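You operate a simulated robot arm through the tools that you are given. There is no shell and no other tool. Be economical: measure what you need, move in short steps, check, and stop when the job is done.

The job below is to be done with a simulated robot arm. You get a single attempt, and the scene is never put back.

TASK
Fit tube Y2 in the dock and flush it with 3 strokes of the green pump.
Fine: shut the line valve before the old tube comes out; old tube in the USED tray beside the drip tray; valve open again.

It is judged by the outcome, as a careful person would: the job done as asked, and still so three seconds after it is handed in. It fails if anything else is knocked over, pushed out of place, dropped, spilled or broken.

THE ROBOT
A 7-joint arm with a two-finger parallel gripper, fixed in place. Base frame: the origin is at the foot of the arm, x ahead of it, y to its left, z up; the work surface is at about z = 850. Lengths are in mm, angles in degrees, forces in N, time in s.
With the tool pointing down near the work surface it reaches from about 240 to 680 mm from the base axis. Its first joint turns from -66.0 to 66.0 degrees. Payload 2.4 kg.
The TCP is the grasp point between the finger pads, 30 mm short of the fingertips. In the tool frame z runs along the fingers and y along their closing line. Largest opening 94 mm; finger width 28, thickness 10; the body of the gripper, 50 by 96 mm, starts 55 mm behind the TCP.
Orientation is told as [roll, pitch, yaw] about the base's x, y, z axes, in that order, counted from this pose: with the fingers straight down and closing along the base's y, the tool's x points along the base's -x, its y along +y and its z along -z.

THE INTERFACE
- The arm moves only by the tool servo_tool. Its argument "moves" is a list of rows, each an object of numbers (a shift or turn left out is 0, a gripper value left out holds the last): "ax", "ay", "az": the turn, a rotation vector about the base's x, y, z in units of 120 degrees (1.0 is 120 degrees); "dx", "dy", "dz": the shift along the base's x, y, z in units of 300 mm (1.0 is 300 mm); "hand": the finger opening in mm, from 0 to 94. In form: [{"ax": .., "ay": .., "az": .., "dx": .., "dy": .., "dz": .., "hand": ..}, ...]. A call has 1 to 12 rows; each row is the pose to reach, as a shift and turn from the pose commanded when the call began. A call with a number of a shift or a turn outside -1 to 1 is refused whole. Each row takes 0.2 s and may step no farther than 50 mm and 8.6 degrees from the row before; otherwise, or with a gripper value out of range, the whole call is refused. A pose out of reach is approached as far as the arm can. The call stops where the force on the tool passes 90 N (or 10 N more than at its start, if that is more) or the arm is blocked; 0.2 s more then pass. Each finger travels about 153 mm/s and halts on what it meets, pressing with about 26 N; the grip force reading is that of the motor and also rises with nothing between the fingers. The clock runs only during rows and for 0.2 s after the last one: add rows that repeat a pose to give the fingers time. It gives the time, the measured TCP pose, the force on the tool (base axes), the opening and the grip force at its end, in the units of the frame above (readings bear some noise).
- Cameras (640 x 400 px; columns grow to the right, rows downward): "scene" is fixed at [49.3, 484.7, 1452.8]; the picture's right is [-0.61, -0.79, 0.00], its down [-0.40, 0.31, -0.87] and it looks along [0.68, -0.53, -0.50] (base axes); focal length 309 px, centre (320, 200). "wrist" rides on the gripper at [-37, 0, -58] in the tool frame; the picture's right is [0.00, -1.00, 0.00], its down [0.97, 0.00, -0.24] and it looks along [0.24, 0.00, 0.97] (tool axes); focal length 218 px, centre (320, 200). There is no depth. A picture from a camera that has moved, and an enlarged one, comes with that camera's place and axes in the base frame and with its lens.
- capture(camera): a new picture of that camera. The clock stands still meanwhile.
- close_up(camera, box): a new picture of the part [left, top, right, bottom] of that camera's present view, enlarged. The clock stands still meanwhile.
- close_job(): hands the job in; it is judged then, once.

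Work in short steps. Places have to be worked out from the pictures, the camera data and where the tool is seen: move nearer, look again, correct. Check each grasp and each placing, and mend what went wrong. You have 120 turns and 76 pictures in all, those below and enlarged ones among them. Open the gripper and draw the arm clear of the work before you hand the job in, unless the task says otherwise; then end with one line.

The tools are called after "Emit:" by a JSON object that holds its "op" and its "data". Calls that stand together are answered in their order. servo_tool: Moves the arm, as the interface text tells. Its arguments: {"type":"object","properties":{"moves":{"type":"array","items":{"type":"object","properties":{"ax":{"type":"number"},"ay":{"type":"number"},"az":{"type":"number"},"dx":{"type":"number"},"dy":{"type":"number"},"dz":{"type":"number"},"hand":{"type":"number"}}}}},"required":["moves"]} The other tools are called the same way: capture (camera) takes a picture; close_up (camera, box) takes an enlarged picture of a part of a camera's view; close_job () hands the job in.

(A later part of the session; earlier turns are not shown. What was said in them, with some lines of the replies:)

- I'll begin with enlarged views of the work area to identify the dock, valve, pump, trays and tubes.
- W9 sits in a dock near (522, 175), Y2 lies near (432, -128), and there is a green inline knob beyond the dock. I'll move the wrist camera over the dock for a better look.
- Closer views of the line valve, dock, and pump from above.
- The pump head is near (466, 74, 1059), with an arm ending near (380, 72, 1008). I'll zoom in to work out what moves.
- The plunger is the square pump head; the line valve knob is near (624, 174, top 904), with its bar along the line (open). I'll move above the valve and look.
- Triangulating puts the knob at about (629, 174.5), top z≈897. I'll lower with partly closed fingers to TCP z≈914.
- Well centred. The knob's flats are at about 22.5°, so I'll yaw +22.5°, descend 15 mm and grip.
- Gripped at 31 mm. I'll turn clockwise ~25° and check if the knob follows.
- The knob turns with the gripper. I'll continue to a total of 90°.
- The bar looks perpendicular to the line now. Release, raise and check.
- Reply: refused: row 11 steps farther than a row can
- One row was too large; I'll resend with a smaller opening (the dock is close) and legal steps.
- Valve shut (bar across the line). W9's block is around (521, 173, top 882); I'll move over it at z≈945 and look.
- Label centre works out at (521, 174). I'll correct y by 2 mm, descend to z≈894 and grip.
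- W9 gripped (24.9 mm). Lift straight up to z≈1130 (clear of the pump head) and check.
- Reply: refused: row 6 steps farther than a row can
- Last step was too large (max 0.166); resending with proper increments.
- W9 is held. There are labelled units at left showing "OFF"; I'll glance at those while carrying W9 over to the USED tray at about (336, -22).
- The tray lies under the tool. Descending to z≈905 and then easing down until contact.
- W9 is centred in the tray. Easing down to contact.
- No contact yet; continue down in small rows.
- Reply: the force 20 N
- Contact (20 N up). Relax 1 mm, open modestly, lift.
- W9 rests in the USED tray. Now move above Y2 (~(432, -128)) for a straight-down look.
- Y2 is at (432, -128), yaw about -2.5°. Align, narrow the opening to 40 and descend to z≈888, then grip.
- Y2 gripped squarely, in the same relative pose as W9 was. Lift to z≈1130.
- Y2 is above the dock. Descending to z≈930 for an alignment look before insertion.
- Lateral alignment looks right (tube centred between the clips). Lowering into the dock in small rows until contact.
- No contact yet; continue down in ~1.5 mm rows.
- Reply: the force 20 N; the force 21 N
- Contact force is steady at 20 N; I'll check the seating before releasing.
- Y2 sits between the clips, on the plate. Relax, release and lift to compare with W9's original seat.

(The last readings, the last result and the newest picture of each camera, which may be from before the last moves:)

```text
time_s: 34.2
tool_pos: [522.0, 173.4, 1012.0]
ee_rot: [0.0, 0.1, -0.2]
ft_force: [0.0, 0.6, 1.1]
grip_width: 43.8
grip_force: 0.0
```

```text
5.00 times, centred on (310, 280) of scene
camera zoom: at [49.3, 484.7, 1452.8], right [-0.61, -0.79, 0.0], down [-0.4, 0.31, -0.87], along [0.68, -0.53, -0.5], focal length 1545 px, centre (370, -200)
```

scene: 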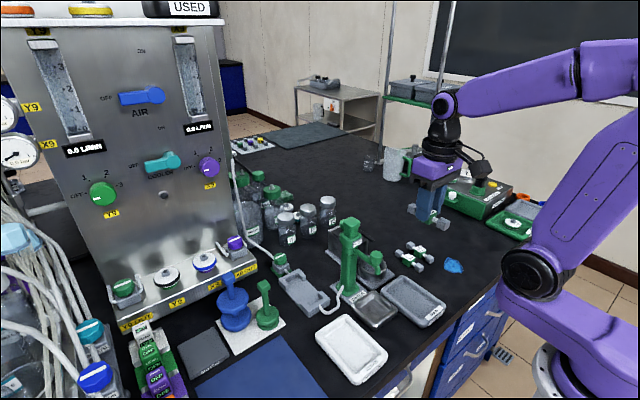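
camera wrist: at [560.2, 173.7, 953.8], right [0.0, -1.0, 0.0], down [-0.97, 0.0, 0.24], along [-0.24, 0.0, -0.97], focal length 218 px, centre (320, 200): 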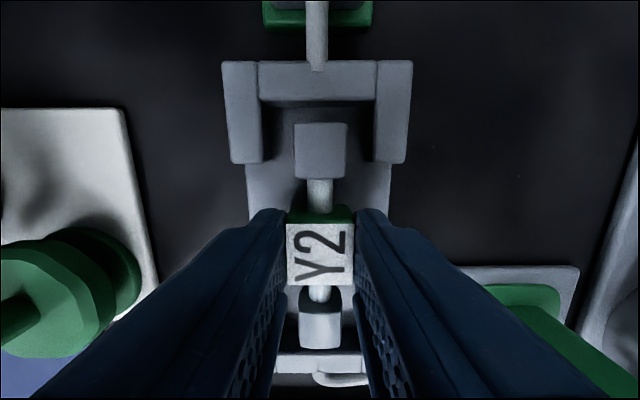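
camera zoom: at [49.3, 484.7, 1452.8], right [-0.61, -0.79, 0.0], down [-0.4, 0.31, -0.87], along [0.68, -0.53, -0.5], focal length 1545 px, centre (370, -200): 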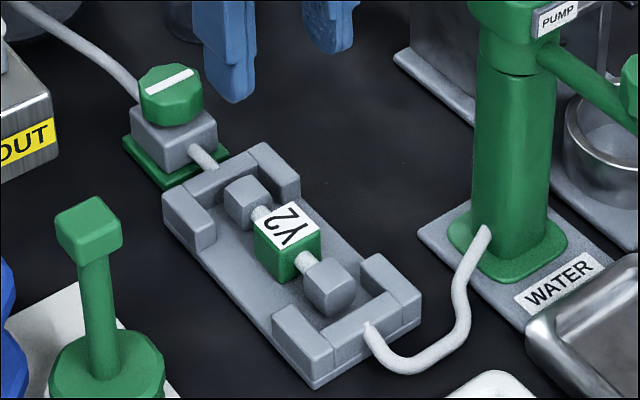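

Y2 sits exactly where W9 did. Now reopen the valve: go above it and pre-rotate to -68°.

Emit:
{"op": "servo_tool", "data": {"moves": [{"dx": 0.12, "az": -0.07, "hand": 46}, {"dx": 0.24, "az": -0.14}, {"dx": 0.359, "az": -0.21}, {"dx": 0.359, "az": -0.28}, {"dx": 0.359, "az": -0.35}, {"dx": 0.359, "az": -0.42}, {"dx": 0.359, "az": -0.49}, {"dx": 0.359, "az": -0.56}, {"dx": 0.359, "az": -0.56, "dz": -0.15}, {"dx": 0.359, "az": -0.56, "dz": -0.24}, {"dx": 0.359, "az": -0.56, "dz": -0.24}]}}

Emit:
{"op": "capture", "data": {"camera": "wrist"}}

```text
time_s: 36.6
tool_pos: [631.1, 173.8, 936.9]
ee_rot: [0.1, 0.0, -67.3]
ft_force: [0.8, 0.3, -0.1]
grip_width: 45.9
grip_force: 0.0
```

```text
31 pictures are left
camera wrist: at [645.3, 139.0, 994.7], right [-0.92, -0.38, 0.0], down [-0.37, 0.9, 0.24], along [-0.09, 0.22, -0.97], focal length 218 px, centre (320, 200)
```

wrist: 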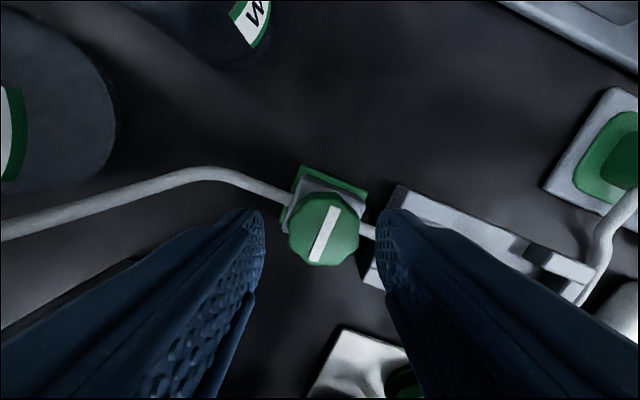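

Nearly centred. Descend 23 mm with a 1.5 mm correction, grip, and rotate +90° back.

Emit:
{"op": "servo_tool", "data": {"moves": [{"dx": -0.005, "dz": -0.04}, {"dx": -0.005, "dz": -0.075}, {"dx": -0.005, "dz": -0.075}, {"dx": -0.005, "dz": -0.075, "hand": 20}, {"dx": -0.005, "dz": -0.075, "hand": 20}]}}

Emit:
{"op": "servo_tool", "data": {"moves": [{"az": 0.07}, {"az": 0.14}, {"az": 0.21}, {"az": 0.28}, {"az": 0.35}, {"az": 0.42}, {"az": 0.49}, {"az": 0.56}, {"az": 0.63}, {"az": 0.7}, {"az": 0.755}, {"az": 0.755}]}}

Emit:
{"op": "capture", "data": {"camera": "wrist"}}

```text
time_s: 37.8
tool_pos: [628.0, 173.4, 915.0]
ee_rot: [-0.1, -0.1, -67.5]
ft_force: [-2.5, 0.3, 0.3]
grip_width: 31.5
grip_force: 44.8
```

```text
time_s: 40.4
tool_pos: [627.7, 175.1, 914.7]
ee_rot: [0.0, -0.1, 23.3]
ft_force: [2.3, 8.5, 1.9]
grip_width: 31.3
grip_force: 44.9
```

```text
30 pictures are left
camera wrist: at [662.7, 189.1, 972.5], right [0.4, -0.92, 0.0], down [-0.89, -0.38, 0.24], along [-0.22, -0.09, -0.97], focal length 218 px, centre (320, 200)
```

wrist: 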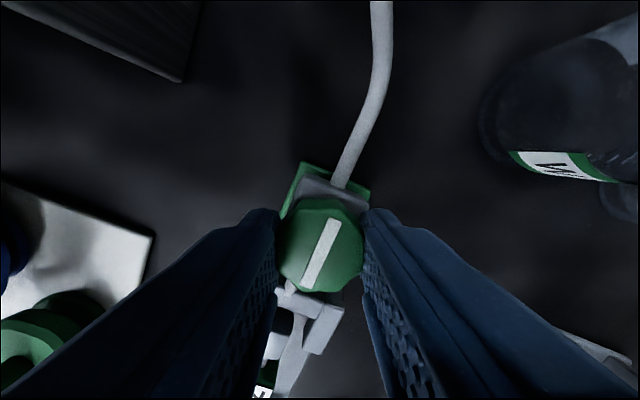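

Bar back along the line, matching the starting picture. Release, rise, un-rotate and verify.

Emit:
{"op": "servo_tool", "data": {"moves": [{"hand": 46}, {"hand": 46}, {"dz": 0.1}, {"dz": 0.25, "az": -0.06}, {"dz": 0.4, "az": -0.12}, {"dz": 0.55, "az": -0.19}, {"dz": 0.7, "az": -0.193}, {"dz": 0.8, "az": -0.193}, {"dz": 0.8, "az": -0.193}]}}

Emit:
{"op": "close_up", "data": {"camera": "wrist", "box": [220, 150, 420, 350]}}

```text
time_s: 42.4
tool_pos: [621.1, 171.4, 1154.3]
ee_rot: [0.0, 0.1, 0.0]
ft_force: [-0.2, 0.3, 0.4]
grip_width: 46.2
grip_force: 0.1
out of reach, approached as far as the arm can: row 8, 9
```

```text
2.00 times, centred on (320, 250) of wrist
camera zoom: at [658.2, 170.6, 1212.2], right [0.0, -1.0, 0.0], down [-0.97, 0.0, 0.24], along [-0.24, 0.0, -0.97], focal length 436 px, centre (320, 100)
```

zoom: 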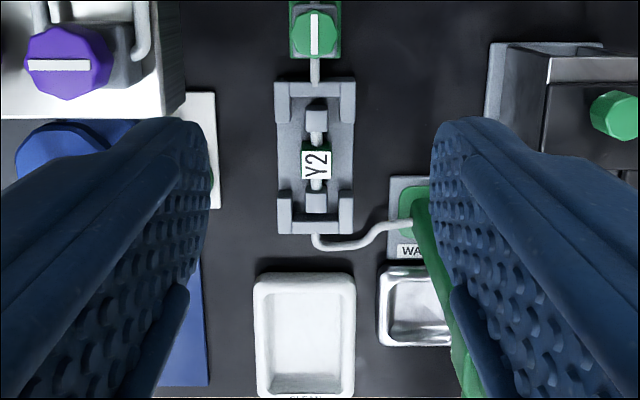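

Valve open, Y2 in place. Now move over the pump head (466, 74) with fingers closed and look.

Emit:
{"op": "servo_tool", "data": {"moves": [{"dx": -0.12, "dy": -0.075, "hand": 30}, {"dx": -0.25, "dy": -0.155, "hand": 0}, {"dx": -0.38, "dy": -0.24, "hand": 0}, {"dx": -0.517, "dy": -0.323, "hand": 0}, {"dx": -0.517, "dy": -0.323, "hand": 0}]}}

Emit:
{"op": "capture", "data": {"camera": "wrist"}}

Emit:
{"op": "close_up", "data": {"camera": "scene", "box": [300, 160, 420, 260]}}

```text
time_s: 43.6
tool_pos: [465.1, 73.7, 1154.7]
ee_rot: [0.1, -0.1, 0.0]
ft_force: [-0.2, 0.7, 0.8]
grip_width: 0.0
grip_force: 26.1
```

```text
28 pictures are left
camera wrist: at [502.7, 73.8, 1211.8], right [0.0, -1.0, 0.0], down [-0.97, 0.0, 0.24], along [-0.24, 0.0, -0.97], focal length 218 px, centre (320, 200)
```

wrist: 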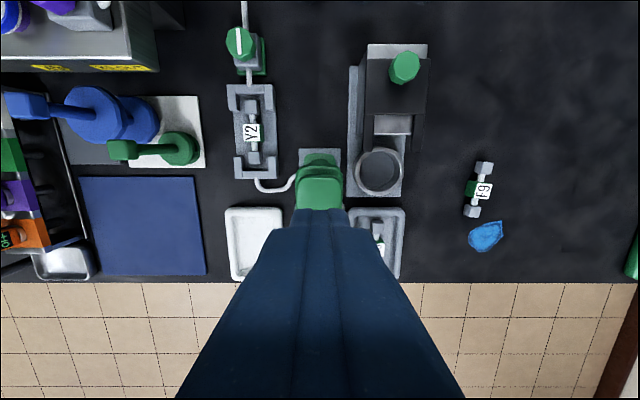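

```text
4.00 times, centred on (360, 210) of scene
camera zoom: at [49.3, 484.7, 1452.8], right [-0.61, -0.79, 0.0], down [-0.4, 0.31, -0.87], along [0.68, -0.53, -0.5], focal length 1236 px, centre (160, 160)
```

zoom: 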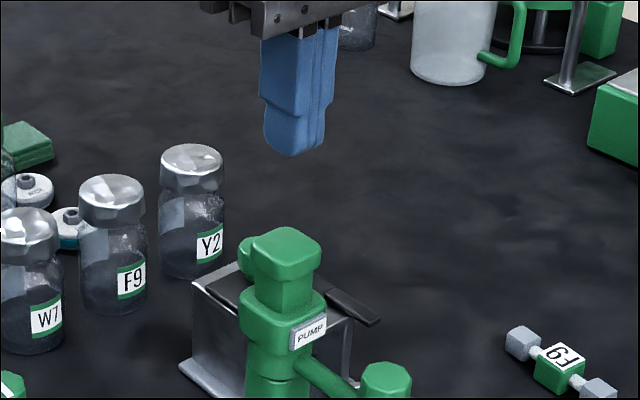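

Aligned above the head. Descend to just above it and find contact.

Emit:
{"op": "servo_tool", "data": {"moves": [{"dz": -0.1}, {"dz": -0.17}, {"dz": -0.2}, {"dz": -0.21}, {"dz": -0.22}, {"dz": -0.22}]}}

Emit:
{"op": "close_up", "data": {"camera": "scene", "box": [320, 190, 400, 250]}}

```text
time_s: 45.0
tool_pos: [465.8, 73.7, 1088.2]
ee_rot: [0.0, 0.0, 0.1]
ft_force: [1.4, -0.2, 3.0]
grip_width: 0.0
grip_force: 25.6
```

```text
6.67 times, centred on (360, 220) of scene
camera zoom: at [49.3, 484.7, 1452.8], right [-0.61, -0.79, 0.0], down [-0.4, 0.31, -0.87], along [0.68, -0.53, -0.5], focal length 2060 px, centre (53, 67)
```

zoom: 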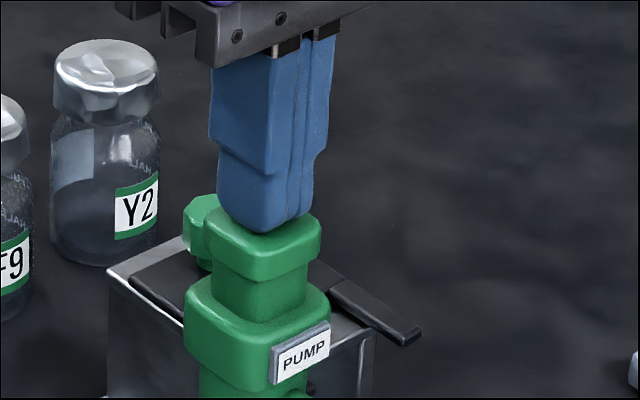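

Just touching (3 N). Press the first stroke gradually and read the force.

Emit:
{"op": "servo_tool", "data": {"moves": [{"dz": -0.015}, {"dz": -0.03}, {"dz": -0.04}, {"dz": -0.04}]}}

Emit:
{"op": "close_up", "data": {"camera": "scene", "box": [320, 190, 400, 250]}}

```text
time_s: 46.0
tool_pos: [465.9, 75.0, 1076.4]
ee_rot: [0.0, 0.1, 0.2]
ft_force: [-1.1, 2.8, 4.5]
grip_width: 0.0
grip_force: 26.3
```

```text
6.67 times, centred on (360, 220) of scene
camera zoom: at [49.2, 484.8, 1452.7], right [-0.61, -0.79, 0.0], down [-0.4, 0.31, -0.87], along [0.68, -0.53, -0.5], focal length 2060 px, centre (53, 67)
```

zoom: 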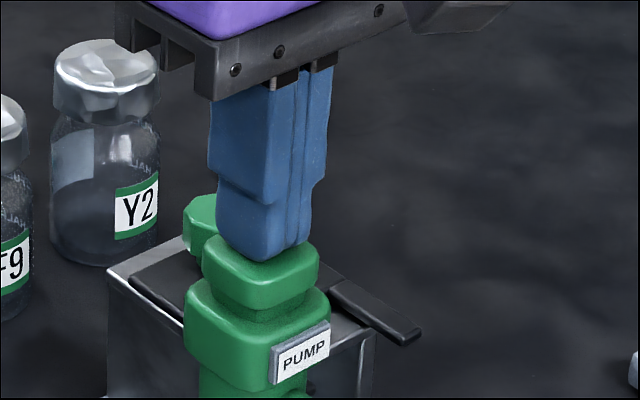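

The plunger follows with a light spring. Continue to the bottom stop.

Emit:
{"op": "servo_tool", "data": {"moves": [{"dz": -0.01}, {"dz": -0.02}, {"dz": -0.027}, {"dz": -0.033}, {"dz": -0.033}]}}

Emit:
{"op": "close_up", "data": {"camera": "scene", "box": [320, 190, 400, 250]}}

```text
time_s: 47.2
tool_pos: [464.2, 73.1, 1069.1]
ee_rot: [0.0, -0.4, 0.0]
ft_force: [-12.5, -1.3, 58.1]
grip_width: 0.0
grip_force: 26.1
```

```text
6.67 times, centred on (360, 220) of scene
camera zoom: at [48.0, 484.5, 1452.9], right [-0.61, -0.79, 0.0], down [-0.4, 0.31, -0.87], along [0.68, -0.53, -0.5], focal length 2060 px, centre (53, 67)
```

zoom: 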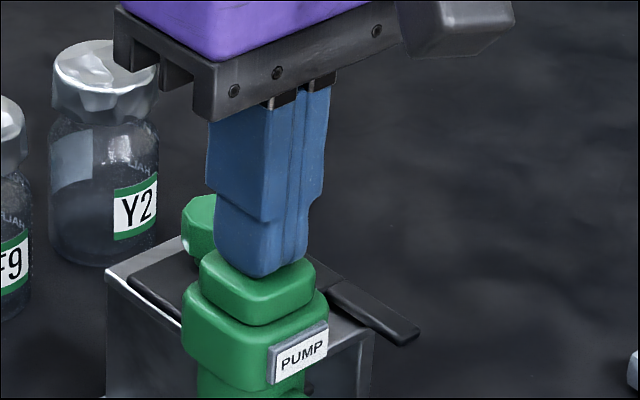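

Bottom reached (stop at ~1069, 58 N): stroke 1 done. Rise fully and check the plunger returns.

Emit:
{"op": "servo_tool", "data": {"moves": [{"dz": 0.02}, {"dz": 0.045}, {"dz": 0.07}, {"dz": 0.1}, {"dz": 0.1}, {"dz": 0.1}]}}

Emit:
{"op": "close_up", "data": {"camera": "scene", "box": [320, 190, 400, 250]}}

Emit:
{"op": "close_up", "data": {"camera": "scene", "box": [250, 240, 450, 340]}}

```text
time_s: 48.6
tool_pos: [466.1, 74.1, 1095.8]
ee_rot: [0.0, 0.0, 0.1]
ft_force: [0.9, -0.5, -0.6]
grip_width: 0.0
grip_force: 25.9
```

```text
6.67 times, centred on (360, 220) of scene
camera zoom: at [49.3, 484.7, 1452.8], right [-0.61, -0.79, 0.0], down [-0.4, 0.31, -0.87], along [0.68, -0.53, -0.5], focal length 2060 px, centre (53, 67)
```

zoom: 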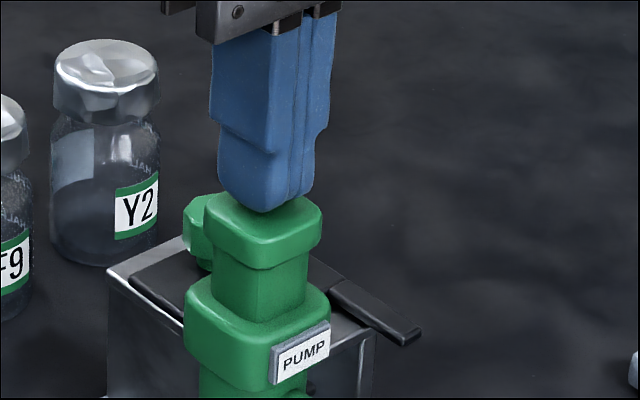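

```text
3.20 times, centred on (350, 290) of scene
camera zoom: at [49.3, 484.7, 1452.8], right [-0.61, -0.79, 0.0], down [-0.4, 0.31, -0.87], along [0.68, -0.53, -0.5], focal length 989 px, centre (224, -88)
```

zoom: 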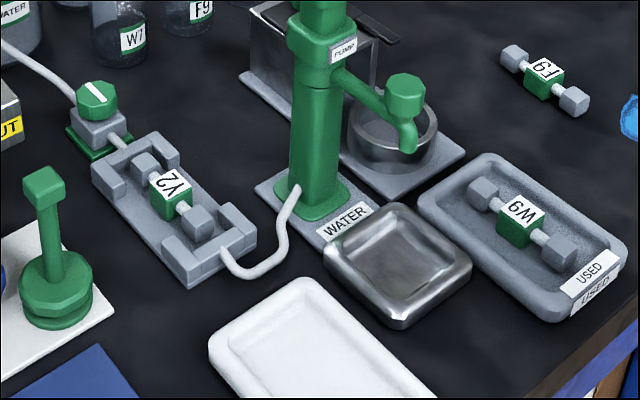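

Plunger returned fully and nothing is disturbed. Stroke 2: down to the same bottom and up a bit higher.

Emit:
{"op": "servo_tool", "data": {"moves": [{"dz": -0.03}, {"dz": -0.06}, {"dz": -0.08}, {"dz": -0.098}, {"dz": -0.098}, {"dz": -0.098}]}}

Emit:
{"op": "servo_tool", "data": {"moves": [{"dz": 0.03}, {"dz": 0.06}, {"dz": 0.09}, {"dz": 0.12}, {"dz": 0.14}, {"dz": 0.14}, {"dz": 0.14}]}}

Emit:
{"op": "close_up", "data": {"camera": "scene", "box": [320, 190, 400, 250]}}

```text
time_s: 50.0
tool_pos: [465.4, 73.7, 1069.2]
ee_rot: [0.2, -0.5, 0.0]
ft_force: [-12.6, -5.9, 59.5]
grip_width: 0.3
grip_force: 26.3
```

```text
time_s: 51.6
tool_pos: [464.0, 75.0, 1110.6]
ee_rot: [0.0, 0.0, -0.1]
ft_force: [0.1, -0.1, 0.2]
grip_width: 0.0
grip_force: 25.9
```

```text
6.67 times, centred on (360, 220) of scene
camera zoom: at [49.3, 484.7, 1452.8], right [-0.61, -0.79, 0.0], down [-0.4, 0.31, -0.87], along [0.68, -0.53, -0.5], focal length 2060 px, centre (53, 67)
```

zoom: 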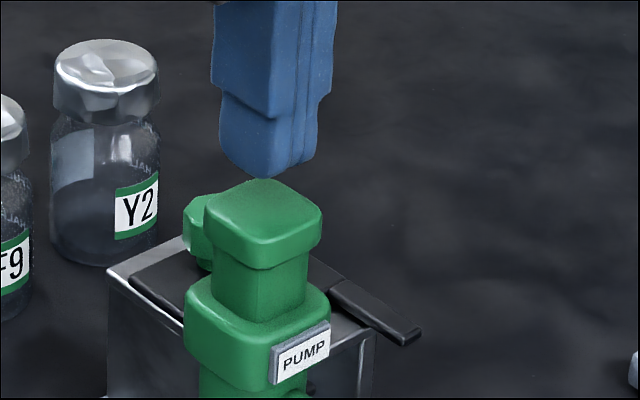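

Stroke 2 complete, plunger fully up. Stroke 3.

Emit:
{"op": "servo_tool", "data": {"moves": [{"dz": -0.04}, {"dz": -0.07}, {"dz": -0.1}, {"dz": -0.12}, {"dz": -0.14}, {"dz": -0.14}, {"dz": -0.14}]}}

Emit:
{"op": "servo_tool", "data": {"moves": [{"dz": 0.03}, {"dz": 0.06}, {"dz": 0.09}, {"dz": 0.14}, {"dz": 0.28}, {"dz": 0.4}, {"dz": 0.4}]}}

Emit:
{"op": "capture", "data": {"camera": "wrist"}}

Emit:
{"op": "capture", "data": {"camera": "scene"}}

Emit:
{"op": "close_up", "data": {"camera": "scene", "box": [240, 200, 460, 340]}}

```text
time_s: 53.2
tool_pos: [465.2, 75.8, 1069.8]
ee_rot: [0.1, -0.5, 0.0]
ft_force: [-10.6, -1.9, 55.4]
grip_width: 0.0
grip_force: 25.8
```

```text
time_s: 54.8
tool_pos: [464.3, 76.3, 1186.7]
ee_rot: [0.0, 0.0, 0.0]
ft_force: [0.4, 0.5, 0.5]
grip_width: 0.0
grip_force: 25.8
```

```text
20 pictures are left
camera wrist: at [502.4, 75.4, 1245.0], right [0.0, -1.0, 0.0], down [-0.97, 0.0, 0.24], along [-0.24, 0.0, -0.97], focal length 218 px, centre (320, 200)
```

wrist: 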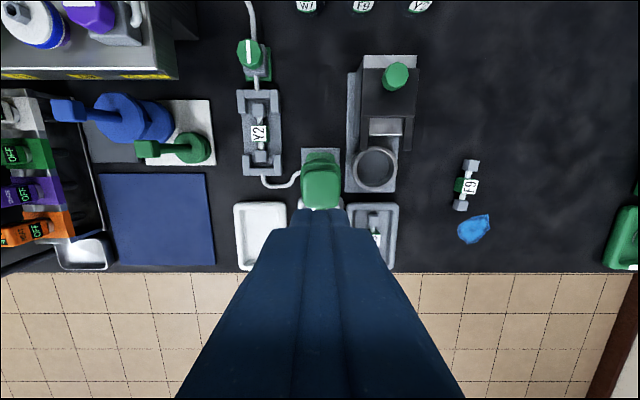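

```text
19 pictures are left
```

scene: 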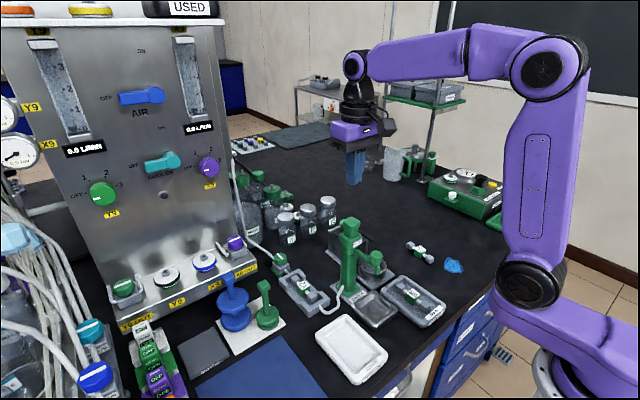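

```text
2.86 times, centred on (350, 270) of scene
camera zoom: at [49.3, 484.7, 1452.8], right [-0.61, -0.79, 0.0], down [-0.4, 0.31, -0.87], along [0.68, -0.53, -0.5], focal length 883 px, centre (234, 0)
```

zoom: 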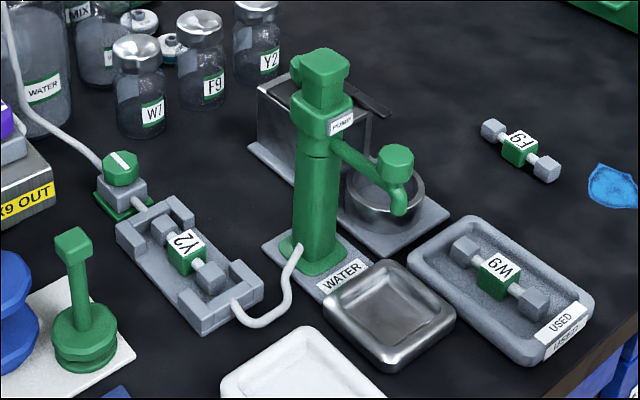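

All three strokes reached the bottom stop and the plunger is back up. Y2 is in the dock, W9 is in the USED tray and the valve is open. I'll draw the arm back and up with the gripper open.

Emit:
{"op": "servo_tool", "data": {"moves": [{"dz": 0.12, "hand": 60}, {"dx": -0.1, "dy": -0.1, "dz": 0.2, "hand": 94}, {"dx": -0.2, "dy": -0.2, "dz": 0.25, "hand": 94}, {"dx": -0.3, "dy": -0.3, "dz": 0.28, "hand": 94}, {"dx": -0.3, "dy": -0.3, "dz": 0.28, "hand": 94}]}}

Emit:
{"op": "close_up", "data": {"camera": "scene", "box": [240, 200, 460, 340]}}

```text
time_s: 56.0
tool_pos: [373.4, -15.7, 1270.7]
ee_rot: [-0.1, 0.0, -0.1]
ft_force: [0.2, 0.7, 0.2]
grip_width: 94.1
grip_force: 0.1
```

```text
2.86 times, centred on (350, 270) of scene
camera zoom: at [49.3, 484.7, 1452.8], right [-0.61, -0.79, 0.0], down [-0.4, 0.31, -0.87], along [0.68, -0.53, -0.5], focal length 883 px, centre (234, 0)
```

zoom: 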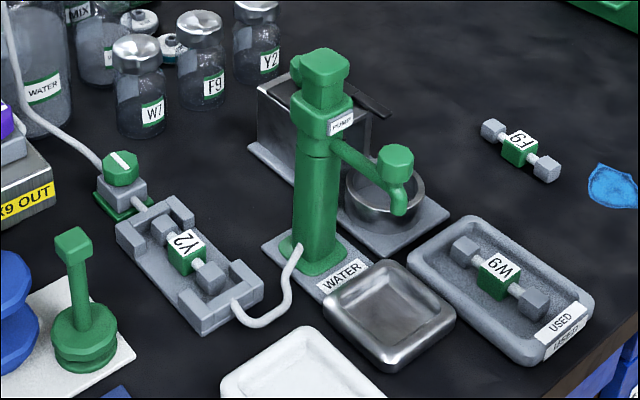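

Everything is in its final state and the arm is clear, so I'm handing in.

Emit:
{"op": "close_job", "data": {}}

```text
The job is handed in.
```

Tube Y2 is in the dock and flushed with 3 full strokes of the green pump, the old tube (W9) is in the USED tray, and the line valve, shut before W9 came out, was opened again before the flush.
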